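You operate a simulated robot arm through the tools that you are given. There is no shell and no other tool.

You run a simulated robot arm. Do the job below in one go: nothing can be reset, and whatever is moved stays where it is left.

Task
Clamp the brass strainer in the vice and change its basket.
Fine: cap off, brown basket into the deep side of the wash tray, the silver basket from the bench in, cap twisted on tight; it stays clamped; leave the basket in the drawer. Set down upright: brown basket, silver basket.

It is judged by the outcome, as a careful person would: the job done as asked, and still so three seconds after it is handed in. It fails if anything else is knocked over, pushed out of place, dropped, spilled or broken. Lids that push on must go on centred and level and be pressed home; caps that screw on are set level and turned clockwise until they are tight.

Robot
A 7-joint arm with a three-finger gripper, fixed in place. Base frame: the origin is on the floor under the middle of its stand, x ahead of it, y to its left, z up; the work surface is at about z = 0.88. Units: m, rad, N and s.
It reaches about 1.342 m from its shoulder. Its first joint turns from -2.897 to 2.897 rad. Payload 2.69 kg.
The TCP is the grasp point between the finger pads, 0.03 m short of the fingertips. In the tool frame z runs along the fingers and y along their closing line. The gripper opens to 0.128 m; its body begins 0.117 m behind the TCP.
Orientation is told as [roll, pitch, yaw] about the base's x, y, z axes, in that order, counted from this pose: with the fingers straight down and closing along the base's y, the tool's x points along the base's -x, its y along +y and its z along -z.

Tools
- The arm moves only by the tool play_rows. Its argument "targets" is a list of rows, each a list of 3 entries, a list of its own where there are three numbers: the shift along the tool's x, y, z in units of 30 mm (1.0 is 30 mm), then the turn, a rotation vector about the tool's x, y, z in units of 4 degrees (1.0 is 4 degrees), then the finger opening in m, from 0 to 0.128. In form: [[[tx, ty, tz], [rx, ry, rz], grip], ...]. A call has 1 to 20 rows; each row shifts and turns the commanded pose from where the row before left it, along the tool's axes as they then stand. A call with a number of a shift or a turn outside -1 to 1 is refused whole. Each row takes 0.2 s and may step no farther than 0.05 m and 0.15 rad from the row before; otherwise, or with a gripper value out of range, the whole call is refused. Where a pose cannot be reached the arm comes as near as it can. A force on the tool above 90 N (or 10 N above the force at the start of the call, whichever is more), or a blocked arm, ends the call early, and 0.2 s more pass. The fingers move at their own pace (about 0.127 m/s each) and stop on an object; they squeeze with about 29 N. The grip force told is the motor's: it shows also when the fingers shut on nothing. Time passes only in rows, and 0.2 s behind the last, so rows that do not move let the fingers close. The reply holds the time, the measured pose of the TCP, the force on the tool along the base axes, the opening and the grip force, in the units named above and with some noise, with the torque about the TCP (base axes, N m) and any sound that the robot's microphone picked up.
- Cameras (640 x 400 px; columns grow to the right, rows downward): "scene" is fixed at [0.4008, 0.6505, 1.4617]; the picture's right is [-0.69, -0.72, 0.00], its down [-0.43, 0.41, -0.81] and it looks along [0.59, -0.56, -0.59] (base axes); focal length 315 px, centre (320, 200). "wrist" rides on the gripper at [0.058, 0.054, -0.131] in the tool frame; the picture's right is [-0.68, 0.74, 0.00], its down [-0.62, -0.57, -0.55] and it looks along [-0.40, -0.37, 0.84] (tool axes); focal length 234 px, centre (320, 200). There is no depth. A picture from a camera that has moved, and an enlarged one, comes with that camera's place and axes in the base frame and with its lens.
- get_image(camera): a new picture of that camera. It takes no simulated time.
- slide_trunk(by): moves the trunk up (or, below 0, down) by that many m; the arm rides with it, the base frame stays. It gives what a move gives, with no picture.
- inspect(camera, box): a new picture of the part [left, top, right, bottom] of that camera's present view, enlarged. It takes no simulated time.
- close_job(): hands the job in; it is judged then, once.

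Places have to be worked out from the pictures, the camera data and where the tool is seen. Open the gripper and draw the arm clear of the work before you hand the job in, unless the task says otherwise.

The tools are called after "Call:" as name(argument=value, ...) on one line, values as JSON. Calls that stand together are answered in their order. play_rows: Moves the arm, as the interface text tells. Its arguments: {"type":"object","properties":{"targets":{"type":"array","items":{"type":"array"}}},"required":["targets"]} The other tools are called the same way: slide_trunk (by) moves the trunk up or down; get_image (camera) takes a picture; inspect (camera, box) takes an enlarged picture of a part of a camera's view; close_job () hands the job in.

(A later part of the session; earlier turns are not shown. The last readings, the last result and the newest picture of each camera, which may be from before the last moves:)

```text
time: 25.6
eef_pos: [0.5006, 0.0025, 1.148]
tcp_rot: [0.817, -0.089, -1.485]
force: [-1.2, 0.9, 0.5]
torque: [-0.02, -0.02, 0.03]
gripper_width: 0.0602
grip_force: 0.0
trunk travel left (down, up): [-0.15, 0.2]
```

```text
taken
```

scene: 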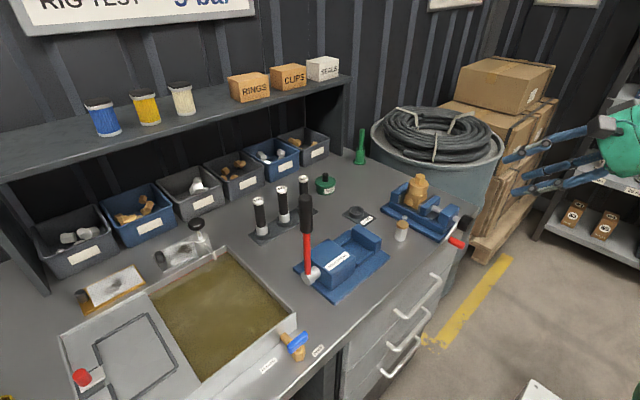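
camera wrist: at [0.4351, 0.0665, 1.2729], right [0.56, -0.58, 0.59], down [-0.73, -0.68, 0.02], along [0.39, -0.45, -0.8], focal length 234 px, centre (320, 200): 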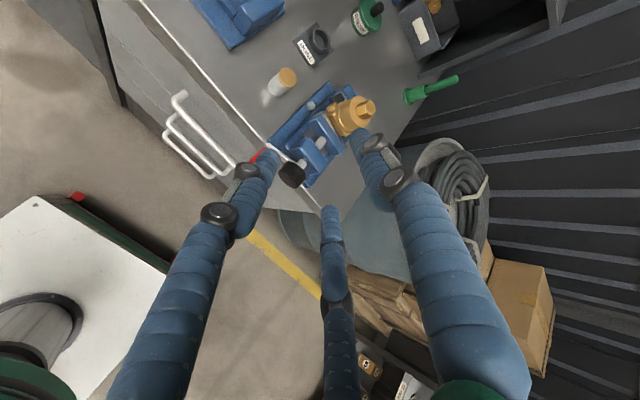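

The arm follows well. I'll finish the pitch so the fingers point along +x.

Call:
play_rows(targets=[[[0, 0, 0], [-0.971, -0.119, 0], 0.06], [[0, 0, 0], [-0.971, -0.119, 0], 0.06], [[0, 0, 0], [-0.971, -0.119, 0], 0.06], [[0, 0, 0], [-0.971, -0.119, 0], 0.06], [[0, 0, 0], [-0.971, -0.119, 0], 0.06], [[0, 0, 0], [-0.971, -0.119, 0], 0.06], [[0, 0, 0], [-0.971, -0.119, 0], 0.06], [[0, 0, 0], [-0.971, -0.119, 0], 0.06], [[0, 0, 0], [-0.971, -0.119, 0], 0.06], [[0, 0, 0], [-0.971, -0.119, 0], 0.06], [[0, 0, 0], [-0.971, -0.119, 0], 0.06]])

Call:
get_image(camera="wrist")

Call:
get_image(camera="scene")

```text
time: 28.0
eef_pos: [0.5039, 0.0027, 1.165]
tcp_rot: [1.599, -0.122, -1.572]
force: [-0.5, 0.7, -0.3]
torque: [-0.05, 0.03, 0.0]
gripper_width: 0.0601
grip_force: 0.0
trunk travel left (down, up): [-0.15, 0.2]
```

```text
taken
camera wrist: at [0.3732, 0.0661, 1.2097], right [-0.02, -0.58, 0.81], down [-0.54, -0.68, -0.5], along [0.84, -0.45, -0.3], focal length 234 px, centre (320, 200)
```

wrist: 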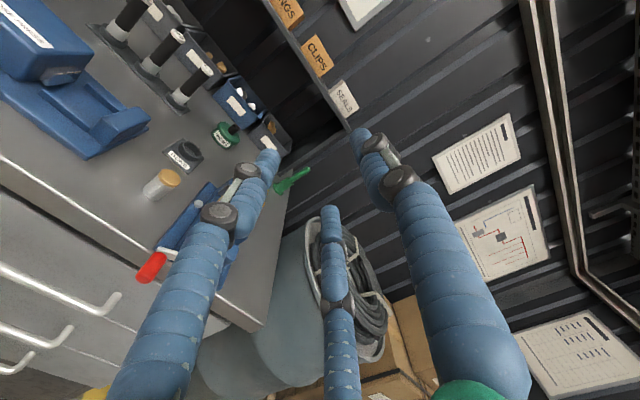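

```text
taken
```

scene: 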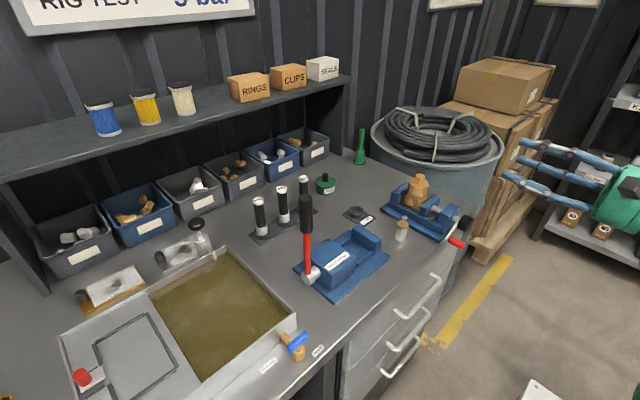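

The tool now points along +x (small residual: z reads 17 mm above commanded, likely near a joint limit that should relax as it lowers). I'll lower in front of the crank, keeping the tips short of the handle's end.

Call:
play_rows(targets=[[[0.108, -0.882, 0], [0, 0, 0], 0.06], [[0.108, -0.882, 0], [0, 0, 0], 0.06], [[0.108, -0.882, 0], [0, 0, 0], 0.06], [[0.108, -0.882, 0], [0, 0, 0], 0.06], [[0.108, -0.882, 0], [0, 0, 0], 0.06]])

Call:
get_image(camera="wrist")

```text
time: 29.2
eef_pos: [0.502, 0.0019, 1.0152]
tcp_rot: [1.566, -0.122, -1.572]
force: [0.0, 0.2, -1.3]
torque: [-0.02, -0.21, -0.03]
gripper_width: 0.0602
grip_force: 0.0
trunk travel left (down, up): [-0.15, 0.2]
```

```text
taken
camera wrist: at [0.37, 0.0649, 1.0626], right [0.0, -0.58, 0.81], down [-0.55, -0.68, -0.48], along [0.84, -0.45, -0.32], focal length 234 px, centre (320, 200)
```

wrist: 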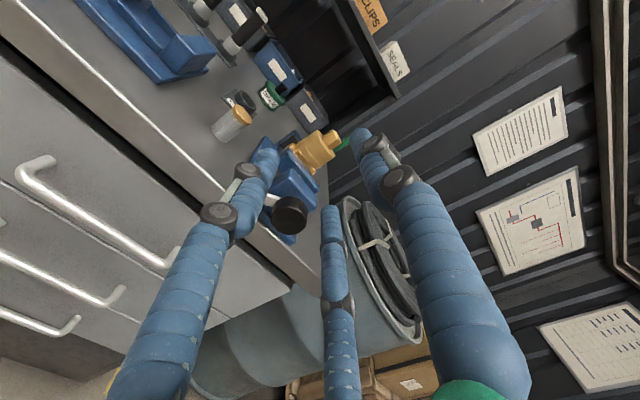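

Tracking is good now. I'll enlarge the view to refine knob/crank axis position before going down to the handle.

Call:
inspect(camera="wrist", box=[180, 100, 380, 260])

Call:
inspect(camera="scene", box=[430, 160, 560, 270])

```text
2.50 times, centred on (280, 180) of wrist
camera zoom: at [0.37, 0.0649, 1.0626], right [0.0, -0.58, 0.81], down [-0.55, -0.68, -0.48], along [0.84, -0.45, -0.32], focal length 585 px, centre (420, 250)
```

zoom: 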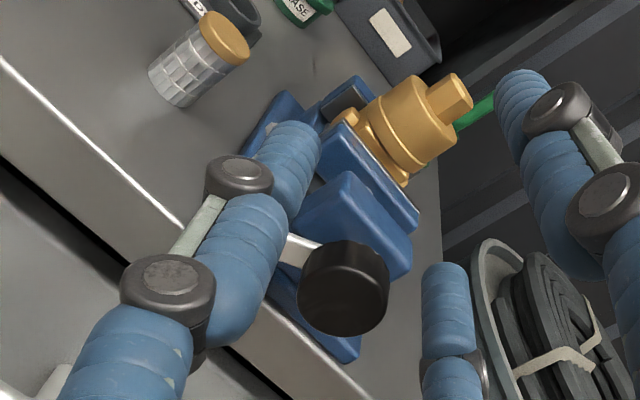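

```text
3.64 times, centred on (495, 215) of scene
camera zoom: at [0.4008, 0.6505, 1.4617], right [-0.69, -0.72, 0.0], down [-0.43, 0.41, -0.81], along [0.59, -0.56, -0.59], focal length 1144 px, centre (-316, 146)
```

zoom: 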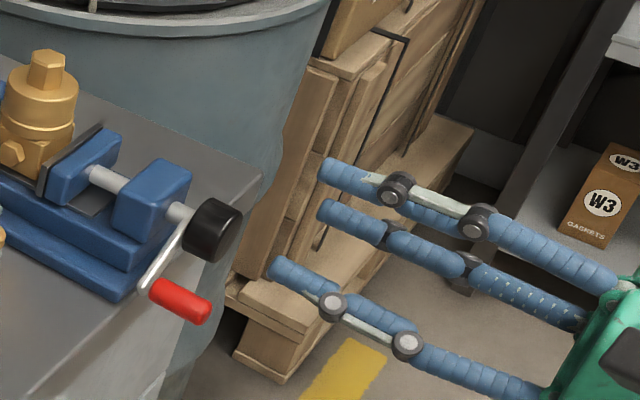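

The crank axis checks out at about y = -0.043, z = 0.943. Lowering to the handle's height, still short of it, to see it along the tool axis.

Call:
play_rows(targets=[[[0.118, -0.8925, 0], [0, 0, 0], 0.06], [[0.118, -0.8925, 0], [0, 0, 0], 0.06], [[0.118, -0.8925, 0], [0, 0, 0], 0.06], [[0.118, -0.8925, 0], [0, 0, 0], 0.06], [[0, 0, 0], [0, 0, 0], 0.06]])

Call:
get_image(camera="wrist")

Call:
inspect(camera="wrist", box=[230, 90, 410, 250])

Call:
inspect(camera="scene", box=[430, 190, 560, 300])

```text
time: 30.4
eef_pos: [0.5004, 0.0049, 0.9057]
tcp_rot: [1.568, -0.123, -1.57]
force: [0.0, 0.4, 0.5]
torque: [0.0, 0.02, 0.04]
gripper_width: 0.0597
grip_force: 0.0
trunk travel left (down, up): [-0.15, 0.2]
```

```text
taken
camera wrist: at [0.3693, 0.0679, 0.9538], right [0.0, -0.58, 0.81], down [-0.55, -0.68, -0.48], along [0.84, -0.45, -0.32], focal length 234 px, centre (320, 200)
```

wrist: 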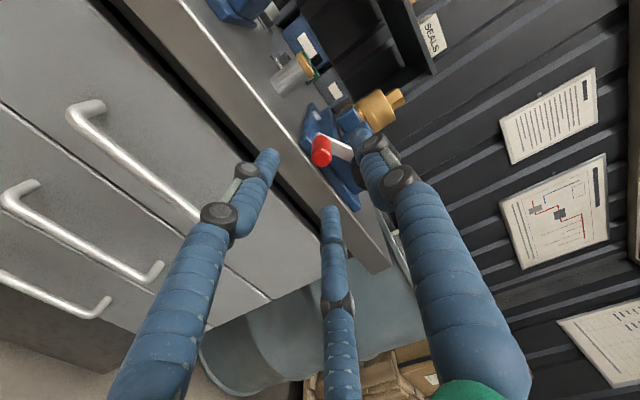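

```text
2.50 times, centred on (320, 170) of wrist
camera zoom: at [0.3693, 0.0679, 0.9538], right [0.0, -0.58, 0.81], down [-0.55, -0.68, -0.48], along [0.84, -0.45, -0.32], focal length 585 px, centre (320, 275)
```

zoom: 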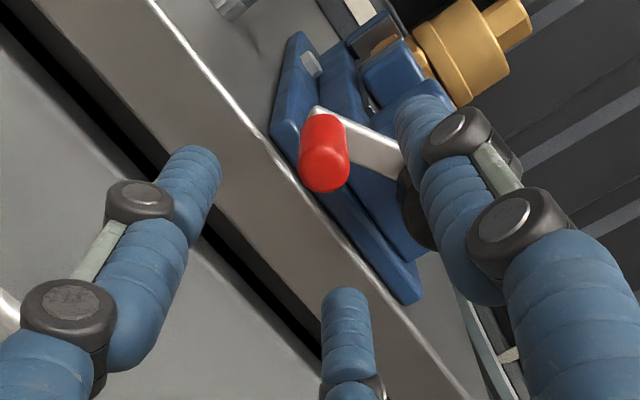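

```text
3.64 times, centred on (495, 245) of scene
camera zoom: at [0.4008, 0.6505, 1.4617], right [-0.69, -0.72, 0.0], down [-0.43, 0.41, -0.81], along [0.59, -0.56, -0.59], focal length 1144 px, centre (-316, 36)
```

zoom: 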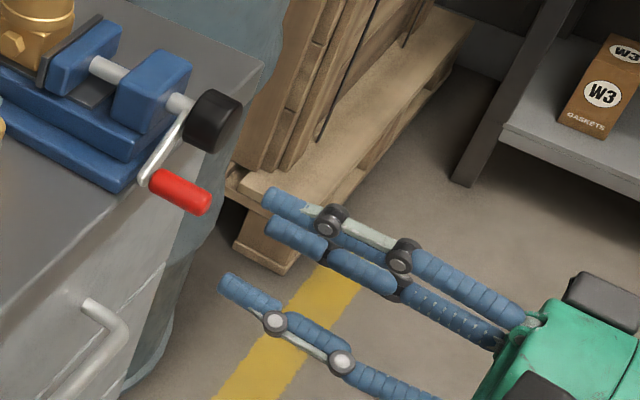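

The handle's near end is at about (0.563, 0.001, 0.907), right on the tool axis within 3 mm. I'll advance so the tips overlap the handle's outer ~13 mm (just short of the black knob's front) and close on it.

Call:
play_rows(targets=[[[-0.09, 0, 0.5], [0, 0, 0], 0.05], [[0, 0, 0.5], [0, 0, 0], 0.05], [[0, 0, 0.5], [0, 0, 0], 0.05], [[0, 0, 0.1], [0, 0, 0], 0.05], [[0, 0, 0], [0, 0, 0], 0.05]])

Call:
inspect(camera="wrist", box=[220, 90, 420, 250])

Call:
inspect(camera="scene", box=[430, 190, 530, 280])

```text
time: 31.6
eef_pos: [0.5459, -0.0007, 0.9058]
tcp_rot: [1.569, -0.124, -1.571]
force: [-0.4, -0.6, 0.0]
torque: [0.0, -0.02, -0.02]
gripper_width: 0.0503
grip_force: 0.0
trunk travel left (down, up): [-0.15, 0.2]
```

```text
2.50 times, centred on (320, 170) of wrist
camera zoom: at [0.4154, 0.0639, 0.9542], right [0.0, -0.58, 0.81], down [-0.55, -0.68, -0.48], along [0.84, -0.45, -0.32], focal length 585 px, centre (320, 275)
```

zoom: 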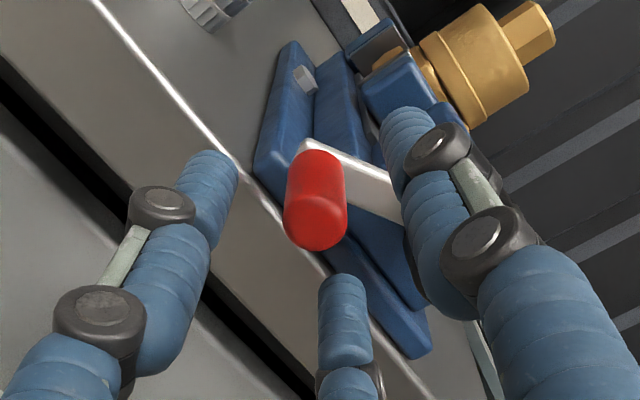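

```text
4.44 times, centred on (480, 235) of scene
camera zoom: at [0.4008, 0.6505, 1.4617], right [-0.69, -0.72, 0.0], down [-0.43, 0.41, -0.81], along [0.59, -0.56, -0.59], focal length 1399 px, centre (-391, 44)
```

zoom: 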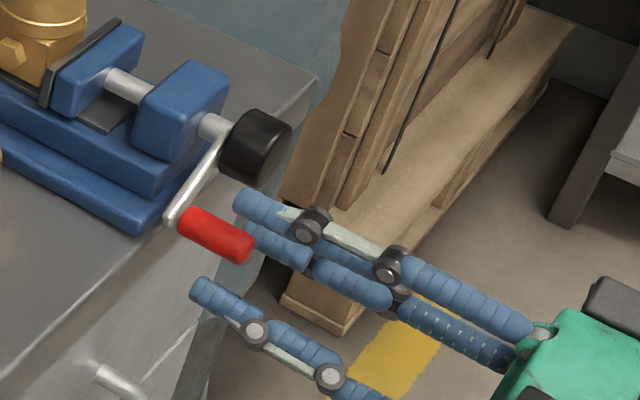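

Aligned. Closing the fingers on the handle.

Call:
play_rows(targets=[[[0, 0, 0], [0, 0, 0], 0.0], [[0, 0, 0], [0, 0, 0], 0.0], [[0, 0, 0], [0, 0, 0], 0.0]])

Call:
inspect(camera="scene", box=[430, 190, 530, 280])

Call:
inspect(camera="wrist", box=[220, 90, 420, 250])

```text
time: 32.4
eef_pos: [0.5474, 0.0013, 0.9067]
tcp_rot: [1.568, -0.125, -1.571]
force: [4.0, 5.6, -3.2]
torque: [0.02, 0.01, 0.12]
gripper_width: 0.0181
grip_force: 29.1
trunk travel left (down, up): [-0.15, 0.2]
```

```text
4.44 times, centred on (480, 235) of scene
camera zoom: at [0.4008, 0.6505, 1.4617], right [-0.69, -0.72, 0.0], down [-0.43, 0.41, -0.81], along [0.59, -0.56, -0.59], focal length 1399 px, centre (-391, 44)
```

zoom: 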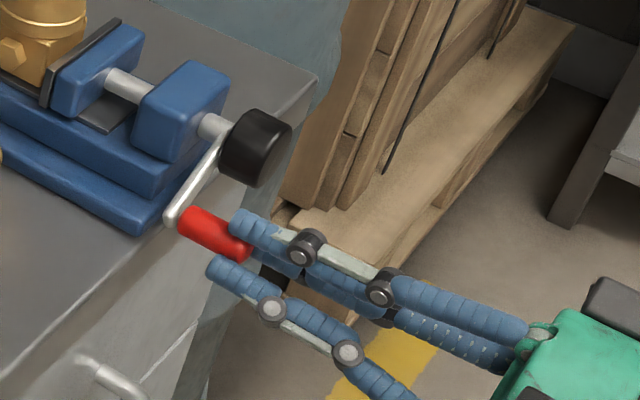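

```text
2.50 times, centred on (320, 170) of wrist
camera zoom: at [0.4155, 0.0642, 0.954], right [0.0, -0.58, 0.81], down [-0.55, -0.68, -0.48], along [0.84, -0.45, -0.32], focal length 585 px, centre (320, 275)
```

zoom: 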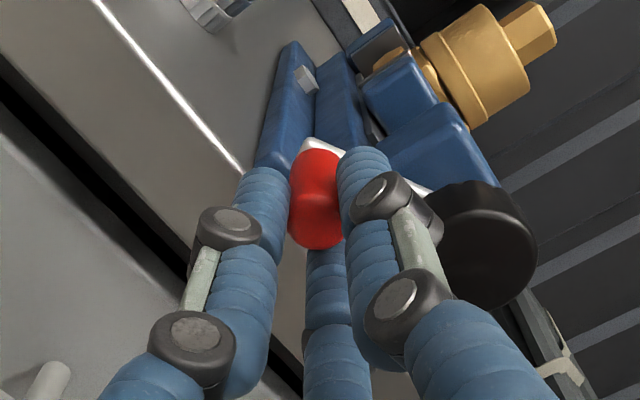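

The handle is held (18 mm, 29 N). I'll start turning clockwise (handle up from the left) by about 45° and check how the crank and jaw respond.

Call:
play_rows(targets=[[[0.201, 0.456, 0], [0, 0, 0], 0.0], [[0.076, 0.493, 0], [0, 0, 0], 0.0], [[-0.054, 0.496, 0], [0, 0, 0], 0.0], [[0, 0, 0], [0, 0, 0], 0.0]])

Call:
inspect(camera="scene", box=[400, 160, 530, 270])

Call:
inspect(camera="wrist", box=[220, 90, 420, 250])

```text
time: 33.4
eef_pos: [0.546, 0.0071, 0.9468]
tcp_rot: [1.564, -0.122, -1.58]
force: [-15.0, -71.9, -16.8]
torque: [0.02, 1.11, -1.7]
gripper_width: 0.0188
grip_force: 44.1
trunk travel left (down, up): [-0.15, 0.2]
```

```text
3.64 times, centred on (465, 215) of scene
camera zoom: at [0.4008, 0.6505, 1.4617], right [-0.69, -0.72, 0.0], down [-0.43, 0.41, -0.81], along [0.59, -0.56, -0.59], focal length 1144 px, centre (-207, 146)
```

zoom: 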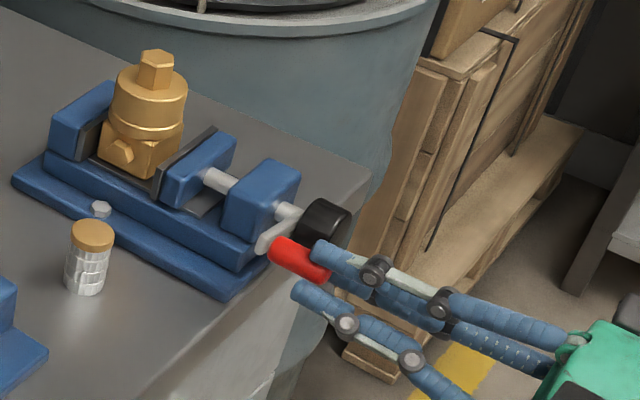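

```text
2.50 times, centred on (320, 170) of wrist
camera zoom: at [0.4164, 0.0727, 0.9949], right [0.0, -0.58, 0.81], down [-0.56, -0.68, -0.48], along [0.83, -0.45, -0.33], focal length 585 px, centre (320, 275)
```

zoom: 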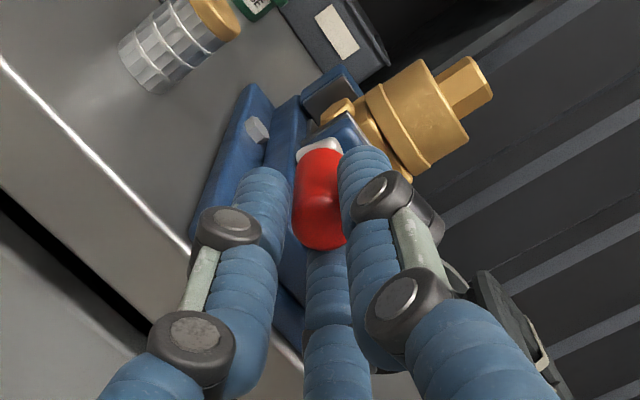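

The crank turns freely with the handle, but there is a -72 N radial pull, so my circle is a bit too large. I'll move the tool inward a few mm to relax it and learn the true radius.

Call:
play_rows(targets=[[[-0.165, -0.02, 0], [0, 0, 0], 0.0], [[0, 0, 0], [0, 0, 0], 0.0]])

```text
time: 34.0
eef_pos: [0.547, 0.0075, 0.9477]
tcp_rot: [1.566, -0.122, -1.569]
force: [-23.2, -30.6, -8.9]
torque: [0.02, 0.22, -0.85]
gripper_width: 0.0189
grip_force: 44.2
trunk travel left (down, up): [-0.15, 0.2]
```

The force drops about 8 N per mm, so the true crank radius is about 51 mm with the axis nearer z ≈ 0.93. I'll continue on the corrected circle in short bits and re-check forces.

Call:
play_rows(targets=[[[-0.373, 0.327, 0], [0, 0, 0], 0.0], [[-0.341, 0.29, 0], [0, 0, 0], 0.0], [[0, 0, 0], [0, 0, 0], 0.0]])

Call:
inspect(camera="scene", box=[400, 160, 530, 270])

Call:
inspect(camera="wrist", box=[220, 90, 420, 250])

```text
time: 34.8
eef_pos: [0.5485, -0.0079, 0.9751]
tcp_rot: [1.579, -0.124, -1.569]
force: [-10.9, 25.2, 26.4]
torque: [0.02, -0.55, 1.01]
gripper_width: 0.0174
grip_force: 42.1
trunk travel left (down, up): [-0.15, 0.2]
```

```text
3.64 times, centred on (465, 215) of scene
camera zoom: at [0.4008, 0.6505, 1.4617], right [-0.69, -0.72, 0.0], down [-0.43, 0.41, -0.81], along [0.59, -0.56, -0.59], focal length 1144 px, centre (-207, 146)
```

zoom: 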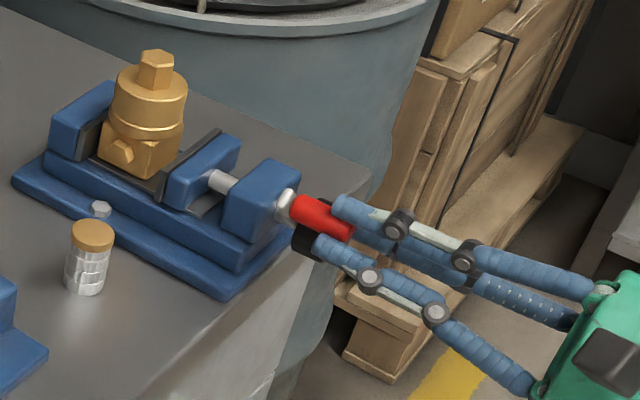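

```text
2.50 times, centred on (320, 170) of wrist
camera zoom: at [0.4168, 0.0546, 1.0211], right [0.0, -0.58, 0.81], down [-0.54, -0.68, -0.49], along [0.84, -0.44, -0.31], focal length 585 px, centre (320, 275)
```

zoom: 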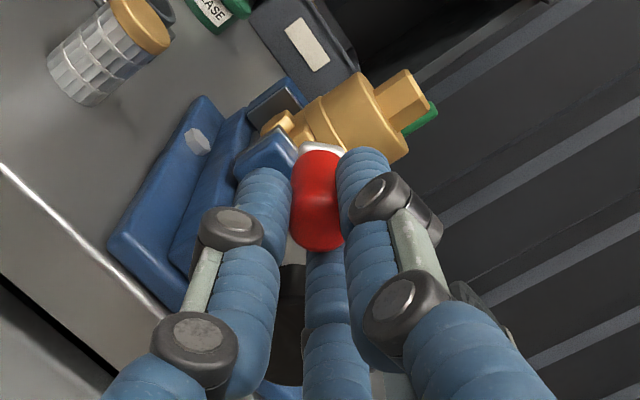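

Now the handle pushes slightly outward, so the best fit is axis ≈ (-0.0465, 0.935) with radius ≈ 55 mm. Continuing to the top of the circle with that fit.

Call:
play_rows(targets=[[[-0.303, 0.386, 0], [0, 0, 0], 0.0], [[-0.462, 0.128, 0], [0, 0, 0], 0.0], [[-0.477, 0.005, 0], [0, 0, 0], 0.0], [[0, 0, 0], [0, 0, 0], 0.0]])

Call:
inspect(camera="scene", box=[400, 160, 530, 270])

Call:
get_image(camera="wrist")

```text
time: 35.8
eef_pos: [0.5487, -0.0459, 0.9926]
tcp_rot: [1.573, -0.123, -1.573]
force: [-2.6, 0.0, 23.9]
torque: [0.0, -0.86, -0.57]
gripper_width: 0.0178
grip_force: 43.0
trunk travel left (down, up): [-0.15, 0.2]
```

```text
3.64 times, centred on (465, 215) of scene
camera zoom: at [0.4008, 0.6505, 1.4617], right [-0.69, -0.72, 0.0], down [-0.43, 0.41, -0.81], along [0.59, -0.56, -0.59], focal length 1144 px, centre (-207, 146)
```

zoom: 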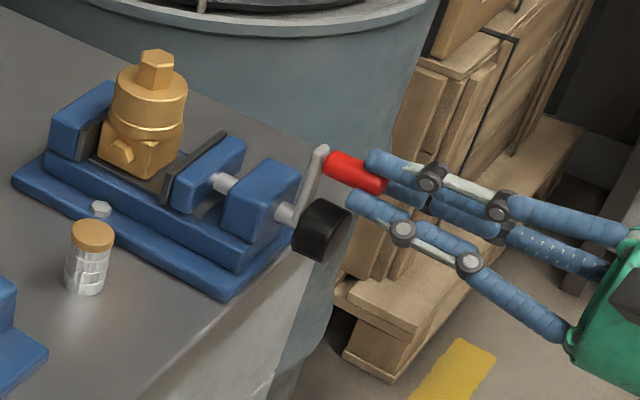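

```text
taken
camera wrist: at [0.4174, 0.0172, 1.0391], right [0.0, -0.58, 0.81], down [-0.55, -0.68, -0.49], along [0.84, -0.45, -0.32], focal length 234 px, centre (320, 200)
```

wrist: 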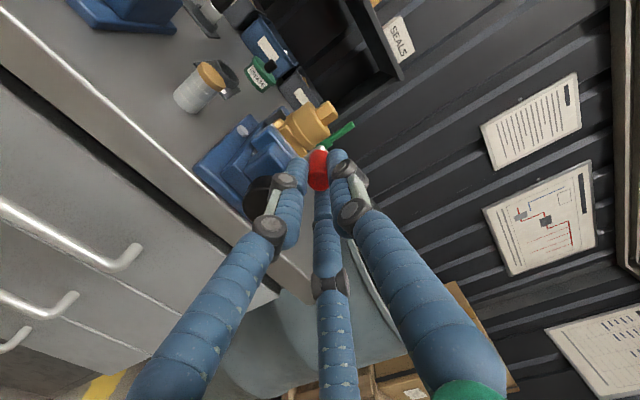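

The crank is at the top now. Before turning further I want to check which way the jaw has moved, so I'll enlarge the jaws.

Call:
inspect(camera="scene", box=[380, 170, 480, 240])

Call:
inspect(camera="wrist", box=[190, 80, 350, 220])

```text
5.71 times, centred on (430, 205) of scene
camera zoom: at [0.4008, 0.6505, 1.4617], right [-0.69, -0.72, 0.0], down [-0.43, 0.41, -0.81], along [0.59, -0.56, -0.59], focal length 1798 px, centre (-309, 171)
```

zoom: 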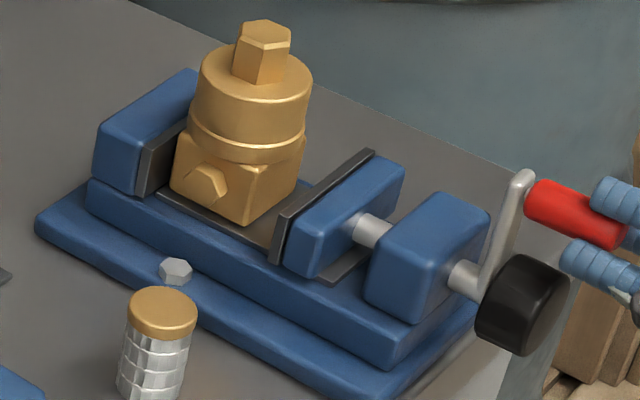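

```text
2.86 times, centred on (270, 150) of wrist
camera zoom: at [0.4174, 0.0172, 1.0391], right [0.0, -0.58, 0.81], down [-0.55, -0.68, -0.49], along [0.84, -0.45, -0.32], focal length 669 px, centre (463, 343)
```

zoom: 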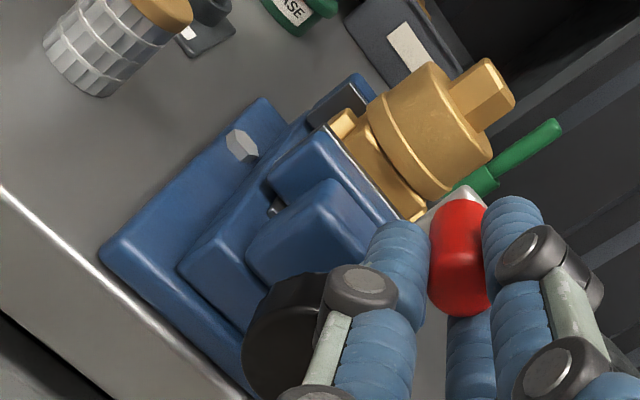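

The jaw clearly opened (moving plate went toward -x, about 12 mm for 117°), so this screw closes the other way, and quickly (~35 mm per turn). I'll reverse: handle from top back down the left side, with the refined circle (axis (-0.049, 0.9355), R 57.5 mm).

Call:
play_rows(targets=[[[0.406, 0.084, 0], [0, 0, 0], 0.0], [[0.48, -0.132, 0], [0, 0, 0], 0.0], [[0.434, -0.252, 0], [0, 0, 0], 0.0], [[0.349, -0.357, 0], [0, 0, 0], 0.0], [[0, 0, 0], [0, 0, 0], 0.0]])

Call:
inspect(camera="scene", box=[380, 170, 480, 240])

```text
time: 37.0
eef_pos: [0.5486, 0.0012, 0.9614]
tcp_rot: [1.569, -0.124, -1.568]
force: [18.3, 8.2, 3.9]
torque: [-0.03, 0.19, 0.51]
gripper_width: 0.0177
grip_force: 43.1
trunk travel left (down, up): [-0.15, 0.2]
```

```text
5.71 times, centred on (430, 205) of scene
camera zoom: at [0.4008, 0.6505, 1.4617], right [-0.69, -0.72, 0.0], down [-0.43, 0.41, -0.81], along [0.59, -0.56, -0.59], focal length 1798 px, centre (-309, 171)
```

zoom: 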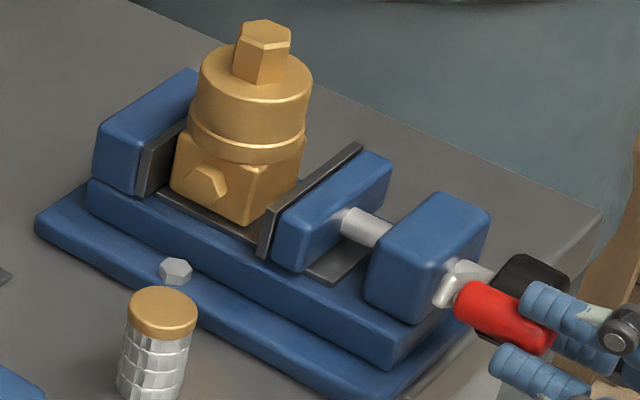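

Forces are small now and the jaw is closing again; the axial drag shows the crank travels with the screw. Continuing around, adding a little forward motion per step.

Call:
play_rows(targets=[[[0.245, -0.437, 0.05], [0, 0, 0], 0.0], [[0.127, -0.485, 0.05], [0, 0, 0], 0.0], [[-0.006, -0.501, 0.05], [0, 0, 0], 0.0], [[-0.132, -0.48, 0.05], [0, 0, 0], 0.0], [[0, 0, 0], [0, 0, 0], 0.0]])

Call:
inspect(camera="scene", box=[380, 170, 480, 240])

Call:
inspect(camera="wrist", box=[220, 90, 420, 250])

```text
time: 38.2
eef_pos: [0.5497, 0.0004, 0.9055]
tcp_rot: [1.566, -0.124, -1.569]
force: [-31.6, 19.7, -13.2]
torque: [-0.02, 0.5, 0.51]
gripper_width: 0.0177
grip_force: 42.8
trunk travel left (down, up): [-0.15, 0.2]
```

```text
5.71 times, centred on (430, 205) of scene
camera zoom: at [0.4008, 0.6505, 1.4617], right [-0.69, -0.72, 0.0], down [-0.43, 0.41, -0.81], along [0.59, -0.56, -0.59], focal length 1798 px, centre (-309, 171)
```

zoom: 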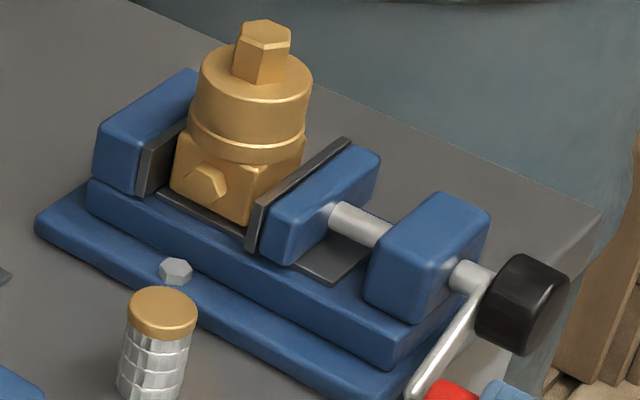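

```text
2.50 times, centred on (320, 170) of wrist
camera zoom: at [0.4197, 0.0637, 0.9535], right [0.0, -0.58, 0.81], down [-0.55, -0.68, -0.48], along [0.83, -0.45, -0.32], focal length 585 px, centre (320, 275)
```

zoom: 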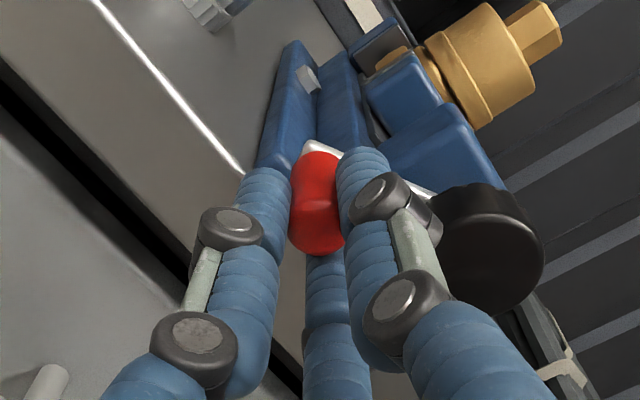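

The knob hasn't shifted along x at all, so the crank doesn't translate; I'll undo that forward creep while continuing to turn toward closing.

Call:
play_rows(targets=[[[-0.126, -0.217, -0.1], [0, 0, 0], 0.0], [[-0.126, -0.217, -0.1], [0, 0, 0], 0.0], [[0, 0, 0], [0, 0, 0], 0.0]])

Call:
inspect(camera="scene", box=[380, 170, 480, 240])

```text
time: 39.0
eef_pos: [0.5516, -0.0071, 0.8956]
tcp_rot: [1.572, -0.125, -1.57]
force: [23.5, 27.2, -26.2]
torque: [0.0, 0.22, 0.88]
gripper_width: 0.0179
grip_force: 43.2
trunk travel left (down, up): [-0.15, 0.2]
```

```text
5.71 times, centred on (430, 205) of scene
camera zoom: at [0.4008, 0.6505, 1.4617], right [-0.69, -0.72, 0.0], down [-0.43, 0.41, -0.81], along [0.59, -0.56, -0.59], focal length 1798 px, centre (-309, 171)
```

zoom: 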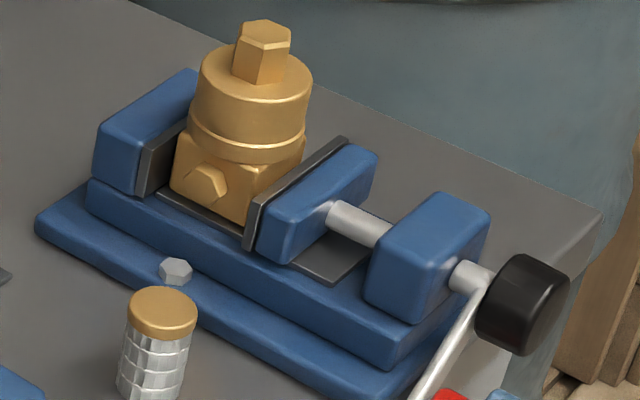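

The refined fit is axis (-0.0494, 0.9325), R ≈ 60 mm. I'll keep turning in 8° steps toward contact and watch for the tangential resistance to rise.

Call:
play_rows(targets=[[[-0.092, -0.341, 0], [0, 0, 0], 0.0], [[-0.212, -0.184, 0], [0, 0, 0], 0.0], [[0, 0, 0], [0, 0, 0], 0.0]])

Call:
inspect(camera="scene", box=[380, 170, 480, 240])

```text
time: 39.8
eef_pos: [0.55, -0.022, 0.883]
tcp_rot: [1.577, -0.125, -1.576]
force: [18.6, -14.3, 26.0]
torque: [-0.02, -0.73, -0.37]
gripper_width: 0.0177
grip_force: 42.8
trunk travel left (down, up): [-0.15, 0.2]
```

```text
5.71 times, centred on (430, 205) of scene
camera zoom: at [0.4008, 0.6505, 1.4617], right [-0.69, -0.72, 0.0], down [-0.43, 0.41, -0.81], along [0.59, -0.56, -0.59], focal length 1798 px, centre (-309, 171)
```

zoom: 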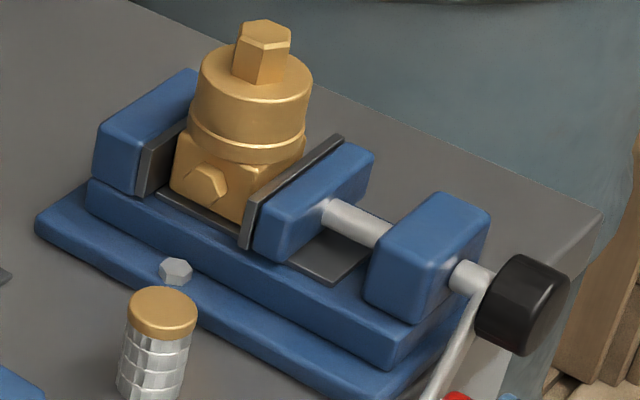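

Still turning easily (radial misfit only). Two more steps.

Call:
play_rows(targets=[[[-0.265, -0.033, 0], [0, 0, 0], 0.0], [[-0.245, -0.114, 0], [0, 0, 0], 0.0], [[0, 0, 0], [0, 0, 0], 0.0]])

Call:
inspect(camera="scene", box=[380, 170, 480, 240])

```text
time: 40.6
eef_pos: [0.5479, -0.0359, 0.8781]
tcp_rot: [1.57, -0.122, -1.571]
force: [26.7, -2.4, 8.7]
torque: [0.02, -0.27, 0.09]
gripper_width: 0.0176
grip_force: 42.9
trunk travel left (down, up): [-0.15, 0.2]
```

```text
5.71 times, centred on (430, 205) of scene
camera zoom: at [0.4008, 0.6505, 1.4617], right [-0.69, -0.72, 0.0], down [-0.43, 0.41, -0.81], along [0.59, -0.56, -0.59], focal length 1798 px, centre (-309, 171)
```

zoom: 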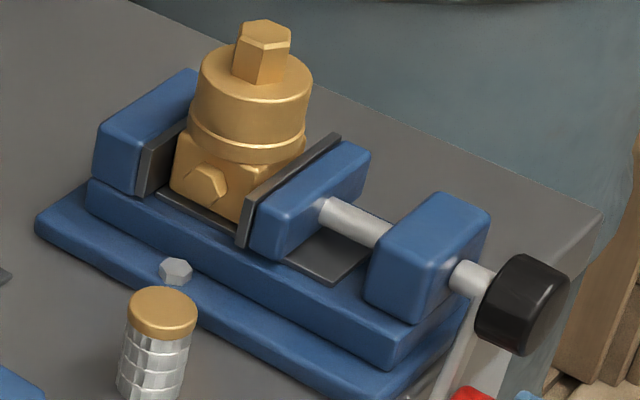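

Good, low force and jaw is nearly at the block. Continuing in small steps.

Call:
play_rows(targets=[[[-0.256, -0.078, 0], [0, 0, 0], 0.0], [[-0.267, -0.043, 0], [0, 0, 0], 0.0], [[0, 0, 0], [0, 0, 0], 0.0]])

Call:
inspect(camera="scene", box=[380, 170, 480, 240])

Call:
get_image(camera="wrist")

```text
time: 41.4
eef_pos: [0.5473, -0.0522, 0.8758]
tcp_rot: [1.568, -0.124, -1.571]
force: [9.6, 0.3, 15.0]
torque: [0.02, -0.42, 0.16]
gripper_width: 0.0176
grip_force: 42.9
trunk travel left (down, up): [-0.15, 0.2]
```

```text
5.71 times, centred on (430, 205) of scene
camera zoom: at [0.4008, 0.6505, 1.4617], right [-0.69, -0.72, 0.0], down [-0.43, 0.41, -0.81], along [0.59, -0.56, -0.59], focal length 1798 px, centre (-309, 171)
```

zoom: 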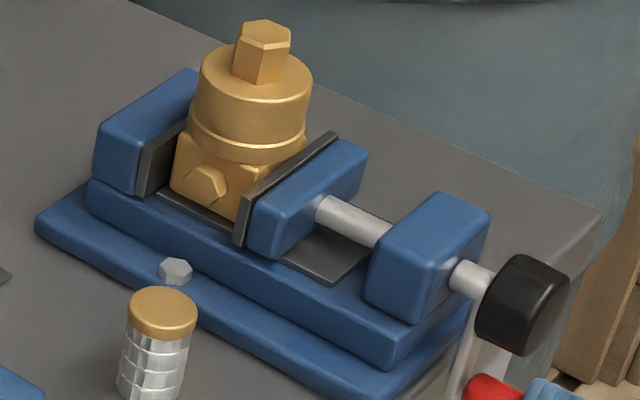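

```text
taken
camera wrist: at [0.4163, 0.012, 0.9235], right [0.0, -0.58, 0.81], down [-0.55, -0.68, -0.48], along [0.84, -0.45, -0.32], focal length 234 px, centre (320, 200)
```

wrist: 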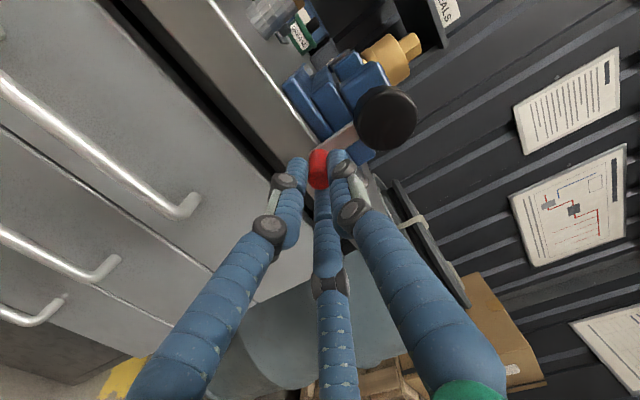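

No clamping resistance yet at the bottom of the circle. Continuing up the right side in 8° steps.

Call:
play_rows(targets=[[[-0.269, 0.031, 0], [0, 0, 0], 0.0], [[-0.262, 0.032, 0], [0, 0, 0], 0.0], [[0, 0, 0], [0, 0, 0], 0.0]])

Call:
inspect(camera="scene", box=[380, 170, 480, 240])

```text
time: 42.2
eef_pos: [0.5477, -0.0672, 0.8791]
tcp_rot: [1.568, -0.123, -1.571]
force: [22.2, -2.3, -8.9]
torque: [-0.02, 0.22, -0.03]
gripper_width: 0.0174
grip_force: 42.4
trunk travel left (down, up): [-0.15, 0.2]
```

```text
5.71 times, centred on (430, 205) of scene
camera zoom: at [0.4008, 0.6505, 1.4617], right [-0.69, -0.72, 0.0], down [-0.43, 0.41, -0.81], along [0.59, -0.56, -0.59], focal length 1798 px, centre (-309, 171)
```

zoom: 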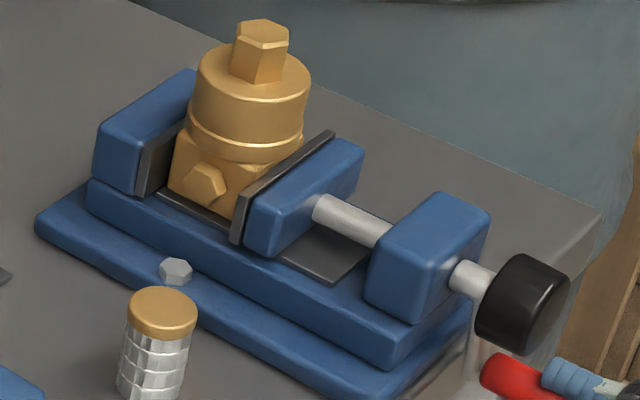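

The strainer has just begun to slide toward the fixed jaw, so the jaw has made contact. Continuing until it clamps.

Call:
play_rows(targets=[[[-0.257, 0.069, 0], [0, 0, 0], 0.0], [[-0.244, 0.101, 0], [0, 0, 0], 0.0], [[0, 0, 0], [0, 0, 0], 0.0]])

Call:
inspect(camera="scene", box=[380, 170, 480, 240])

```text
time: 43.0
eef_pos: [0.5469, -0.0828, 0.8859]
tcp_rot: [1.566, -0.122, -1.572]
force: [1.7, -3.0, -6.1]
torque: [-0.01, 0.32, -0.13]
gripper_width: 0.018
grip_force: 43.5
trunk travel left (down, up): [-0.15, 0.2]
```

```text
5.71 times, centred on (430, 205) of scene
camera zoom: at [0.4008, 0.6505, 1.4617], right [-0.69, -0.72, 0.0], down [-0.43, 0.41, -0.81], along [0.59, -0.56, -0.59], focal length 1798 px, centre (-309, 171)
```

zoom: 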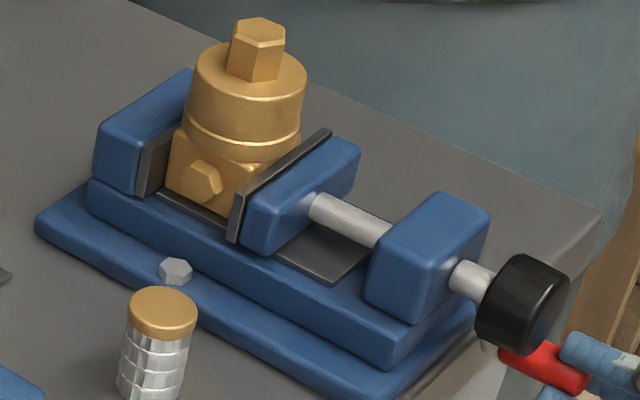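

Still sliding toward the fixed jaw with little force. Two more steps.

Call:
play_rows(targets=[[[-0.225, 0.137, 0], [0, 0, 0], 0.0], [[-0.209, 0.169, 0], [0, 0, 0], 0.0], [[0, 0, 0], [0, 0, 0], 0.0]])

Call:
inspect(camera="scene", box=[380, 170, 480, 240])

```text
time: 43.8
eef_pos: [0.5468, -0.0942, 0.8963]
tcp_rot: [1.565, -0.121, -1.569]
force: [4.2, 1.5, -23.2]
torque: [0.0, 1.26, 0.19]
gripper_width: 0.0175
grip_force: 43.0
trunk travel left (down, up): [-0.15, 0.2]
```

```text
5.71 times, centred on (430, 205) of scene
camera zoom: at [0.4008, 0.6505, 1.4617], right [-0.69, -0.72, 0.0], down [-0.43, 0.41, -0.81], along [0.59, -0.56, -0.59], focal length 1798 px, centre (-309, 171)
```

zoom: 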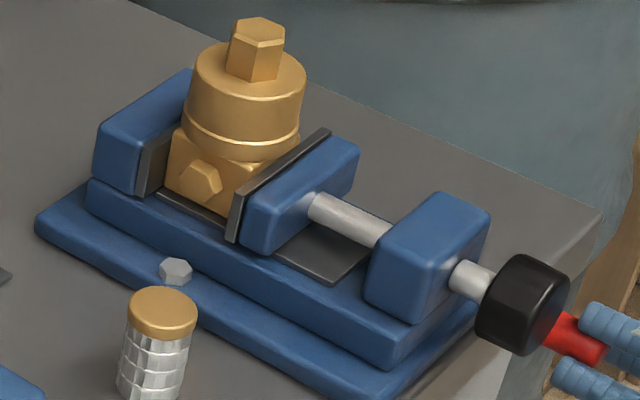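

Tangential resistance is now building (about 19 N). I'll press on in smaller increments to clamp firmly.

Call:
play_rows(targets=[[[-0.089, 0.097, 0], [0, 0, 0], 0.0], [[-0.089, 0.097, 0], [0, 0, 0], 0.0], [[0, 0, 0], [0, 0, 0], 0.0]])

Call:
inspect(camera="scene", box=[380, 170, 480, 240])

```text
time: 44.6
eef_pos: [0.5465, -0.0985, 0.9026]
tcp_rot: [1.565, -0.122, -1.57]
force: [2.3, -3.8, -36.8]
torque: [0.02, 1.65, -0.16]
gripper_width: 0.0176
grip_force: 43.4
trunk travel left (down, up): [-0.15, 0.2]
```

```text
5.71 times, centred on (430, 205) of scene
camera zoom: at [0.4008, 0.6505, 1.4617], right [-0.69, -0.72, 0.0], down [-0.43, 0.41, -0.81], along [0.59, -0.56, -0.59], focal length 1798 px, centre (-309, 171)
```

zoom: 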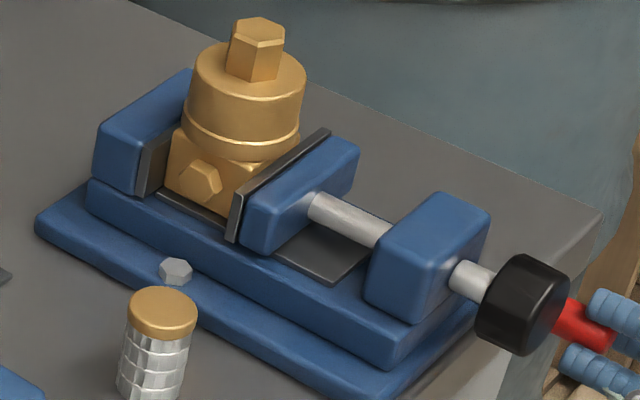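

Resistance about 29 N tangential. Turning a little further.

Call:
play_rows(targets=[[[-0.077, 0.108, 0], [0, 0, 0], 0.0], [[-0.077, 0.108, 0], [0, 0, 0], 0.0], [[0, 0, 0], [0, 0, 0], 0.0]])

Call:
inspect(camera="wrist", box=[220, 50, 460, 240])

```text
time: 45.4
eef_pos: [0.5468, -0.1017, 0.9085]
tcp_rot: [1.563, -0.122, -1.572]
force: [-12.9, -4.4, -44.9]
torque: [0.02, 1.48, -0.11]
gripper_width: 0.0178
grip_force: 42.8
trunk travel left (down, up): [-0.15, 0.2]
```

```text
2.11 times, centred on (340, 145) of wrist
camera zoom: at [0.4163, -0.0386, 0.9576], right [0.01, -0.58, 0.81], down [-0.55, -0.68, -0.48], along [0.83, -0.45, -0.32], focal length 493 px, centre (278, 316)
```

zoom: 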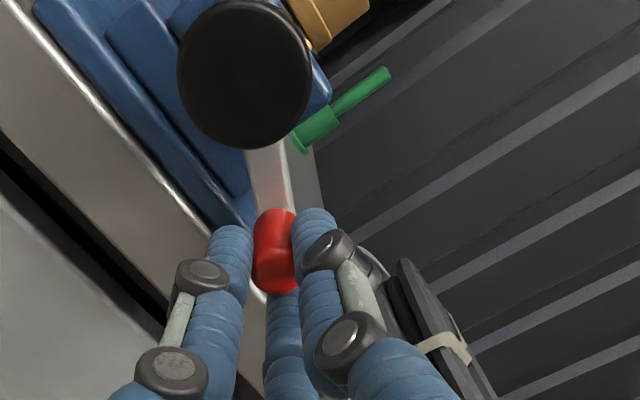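

Resistance about 41 N and rising steadily. One more nudge, then I'll check whether it holds.

Call:
play_rows(targets=[[[-0.06, 0.118, 0], [0, 0, 0], 0.0], [[-0.06, 0.118, 0], [0, 0, 0], 0.0], [[0, 0, 0], [0, 0, 0], 0.0]])

Call:
inspect(camera="scene", box=[380, 170, 480, 240])

```text
time: 46.2
eef_pos: [0.5476, -0.1048, 0.9173]
tcp_rot: [1.565, -0.122, -1.571]
force: [-6.4, -12.6, -53.8]
torque: [-0.05, 1.41, -0.3]
gripper_width: 0.019
grip_force: 44.7
trunk travel left (down, up): [-0.15, 0.2]
```

```text
5.71 times, centred on (430, 205) of scene
camera zoom: at [0.4008, 0.6505, 1.4617], right [-0.69, -0.72, 0.0], down [-0.43, 0.41, -0.81], along [0.59, -0.56, -0.59], focal length 1798 px, centre (-309, 171)
```

zoom: 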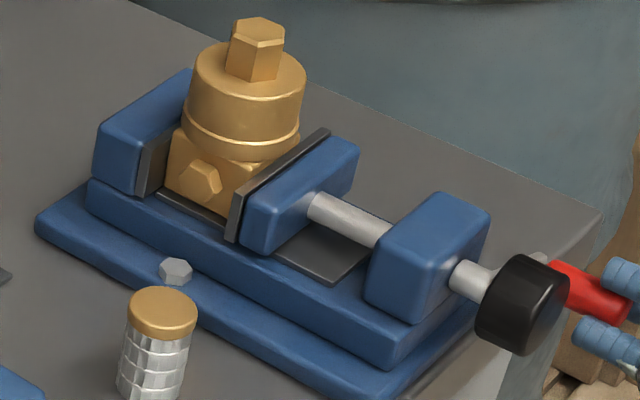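

About 54 N at the handle (roughly 3 N·m): firmly tight. I'll relax the arm's elastic stretch by a few mm, open the fingers, and watch whether the crank stays.

Call:
play_rows(targets=[[[0.066, -0.153, 0], [0, 0, 0], 0.0], [[0, 0, 0], [0, 0, 0], 0.0]])

Call:
play_rows(targets=[[[0, 0, 0], [0, 0, 0], 0.05], [[0, 0, 0], [0, 0, 0], 0.05], [[0, 0, 0], [0, 0, 0], 0.05]])

Call:
inspect(camera="scene", box=[380, 170, 480, 240])

Call:
get_image(camera="wrist")

```text
time: 46.8
eef_pos: [0.5463, -0.1037, 0.9116]
tcp_rot: [1.567, -0.122, -1.569]
force: [0.5, -1.5, -43.4]
torque: [0.01, 1.28, -0.02]
gripper_width: 0.0189
grip_force: 44.4
trunk travel left (down, up): [-0.15, 0.2]
```

```text
time: 47.6
eef_pos: [0.5459, -0.102, 0.912]
tcp_rot: [1.569, -0.126, -1.569]
force: [-2.4, 11.6, 0.1]
torque: [0.25, 0.03, 0.36]
gripper_width: 0.0559
grip_force: 4.0
trunk travel left (down, up): [-0.15, 0.2]
```

```text
5.71 times, centred on (430, 205) of scene
camera zoom: at [0.4008, 0.6505, 1.4617], right [-0.69, -0.72, 0.0], down [-0.43, 0.41, -0.81], along [0.59, -0.56, -0.59], focal length 1798 px, centre (-309, 171)
```

zoom: 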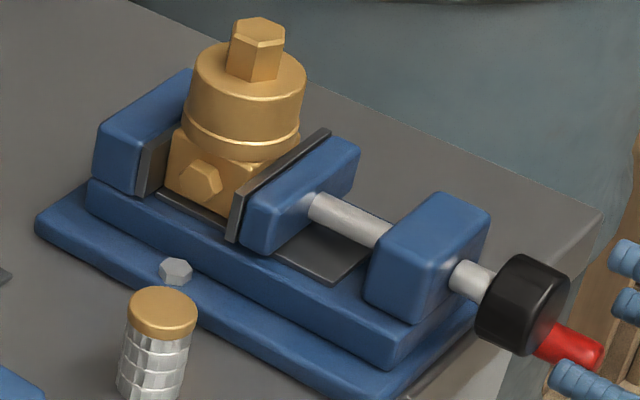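

```text
taken
camera wrist: at [0.4141, -0.038, 0.9603], right [0.0, -0.58, 0.81], down [-0.55, -0.68, -0.48], along [0.83, -0.45, -0.32], focal length 234 px, centre (320, 200)
```

wrist: 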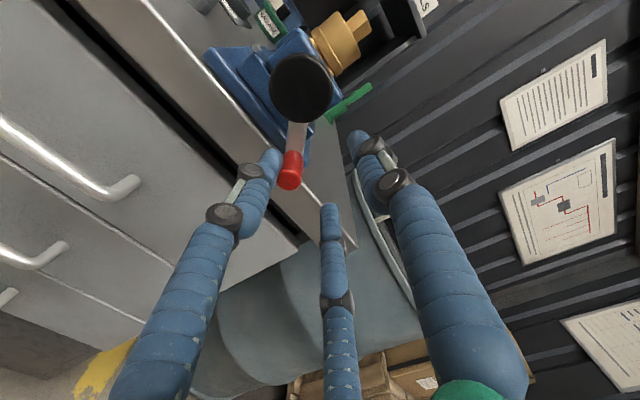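

The crank sprang back a bit (to about -130°) when released but the jaw and strainer haven't moved. I'll withdraw straight back and check where the crank settles.

Call:
play_rows(targets=[[[0, 0, -0.5], [0, 0, 0], 0.06], [[0, 0, -0.5], [0, 0, 0], 0.06], [[0, 0, -0.5], [0, 0, 0], 0.06], [[0, 0, -0.5], [0, 0, 0], 0.06], [[0, 0, 0], [0, 0, 0], 0.06]])

Call:
inspect(camera="scene", box=[380, 170, 480, 240])

Call:
get_image(camera="wrist")

```text
time: 48.8
eef_pos: [0.4842, -0.1025, 0.9123]
tcp_rot: [1.57, -0.124, -1.571]
force: [1.6, 0.0, -0.7]
torque: [0.01, 0.01, -0.02]
gripper_width: 0.06
grip_force: 0.1
trunk travel left (down, up): [-0.15, 0.2]
```

```text
5.71 times, centred on (430, 205) of scene
camera zoom: at [0.4008, 0.6505, 1.4617], right [-0.69, -0.72, 0.0], down [-0.43, 0.41, -0.81], along [0.59, -0.56, -0.59], focal length 1798 px, centre (-309, 171)
```

zoom: 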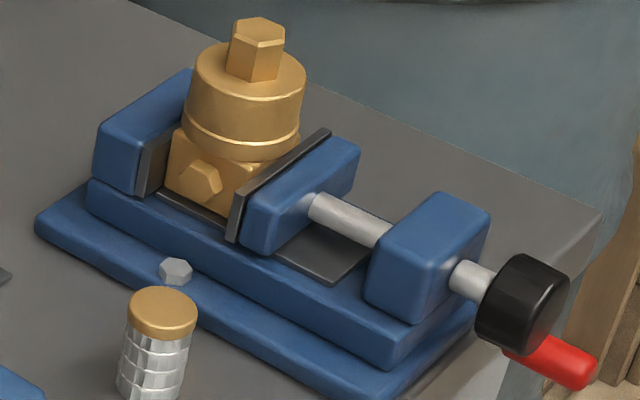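

```text
taken
camera wrist: at [0.3545, -0.0382, 0.9595], right [0.0, -0.58, 0.81], down [-0.55, -0.68, -0.48], along [0.84, -0.45, -0.32], focal length 234 px, centre (320, 200)
```

wrist: 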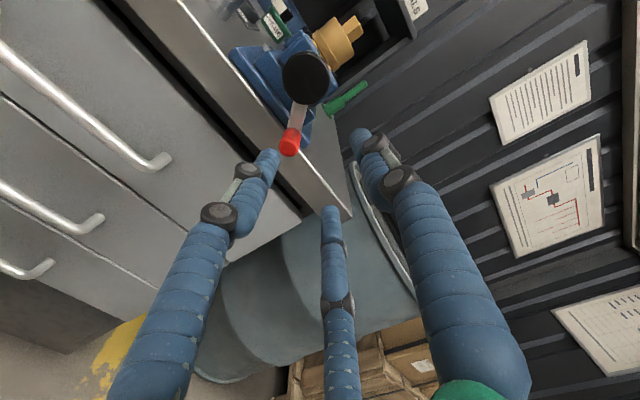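

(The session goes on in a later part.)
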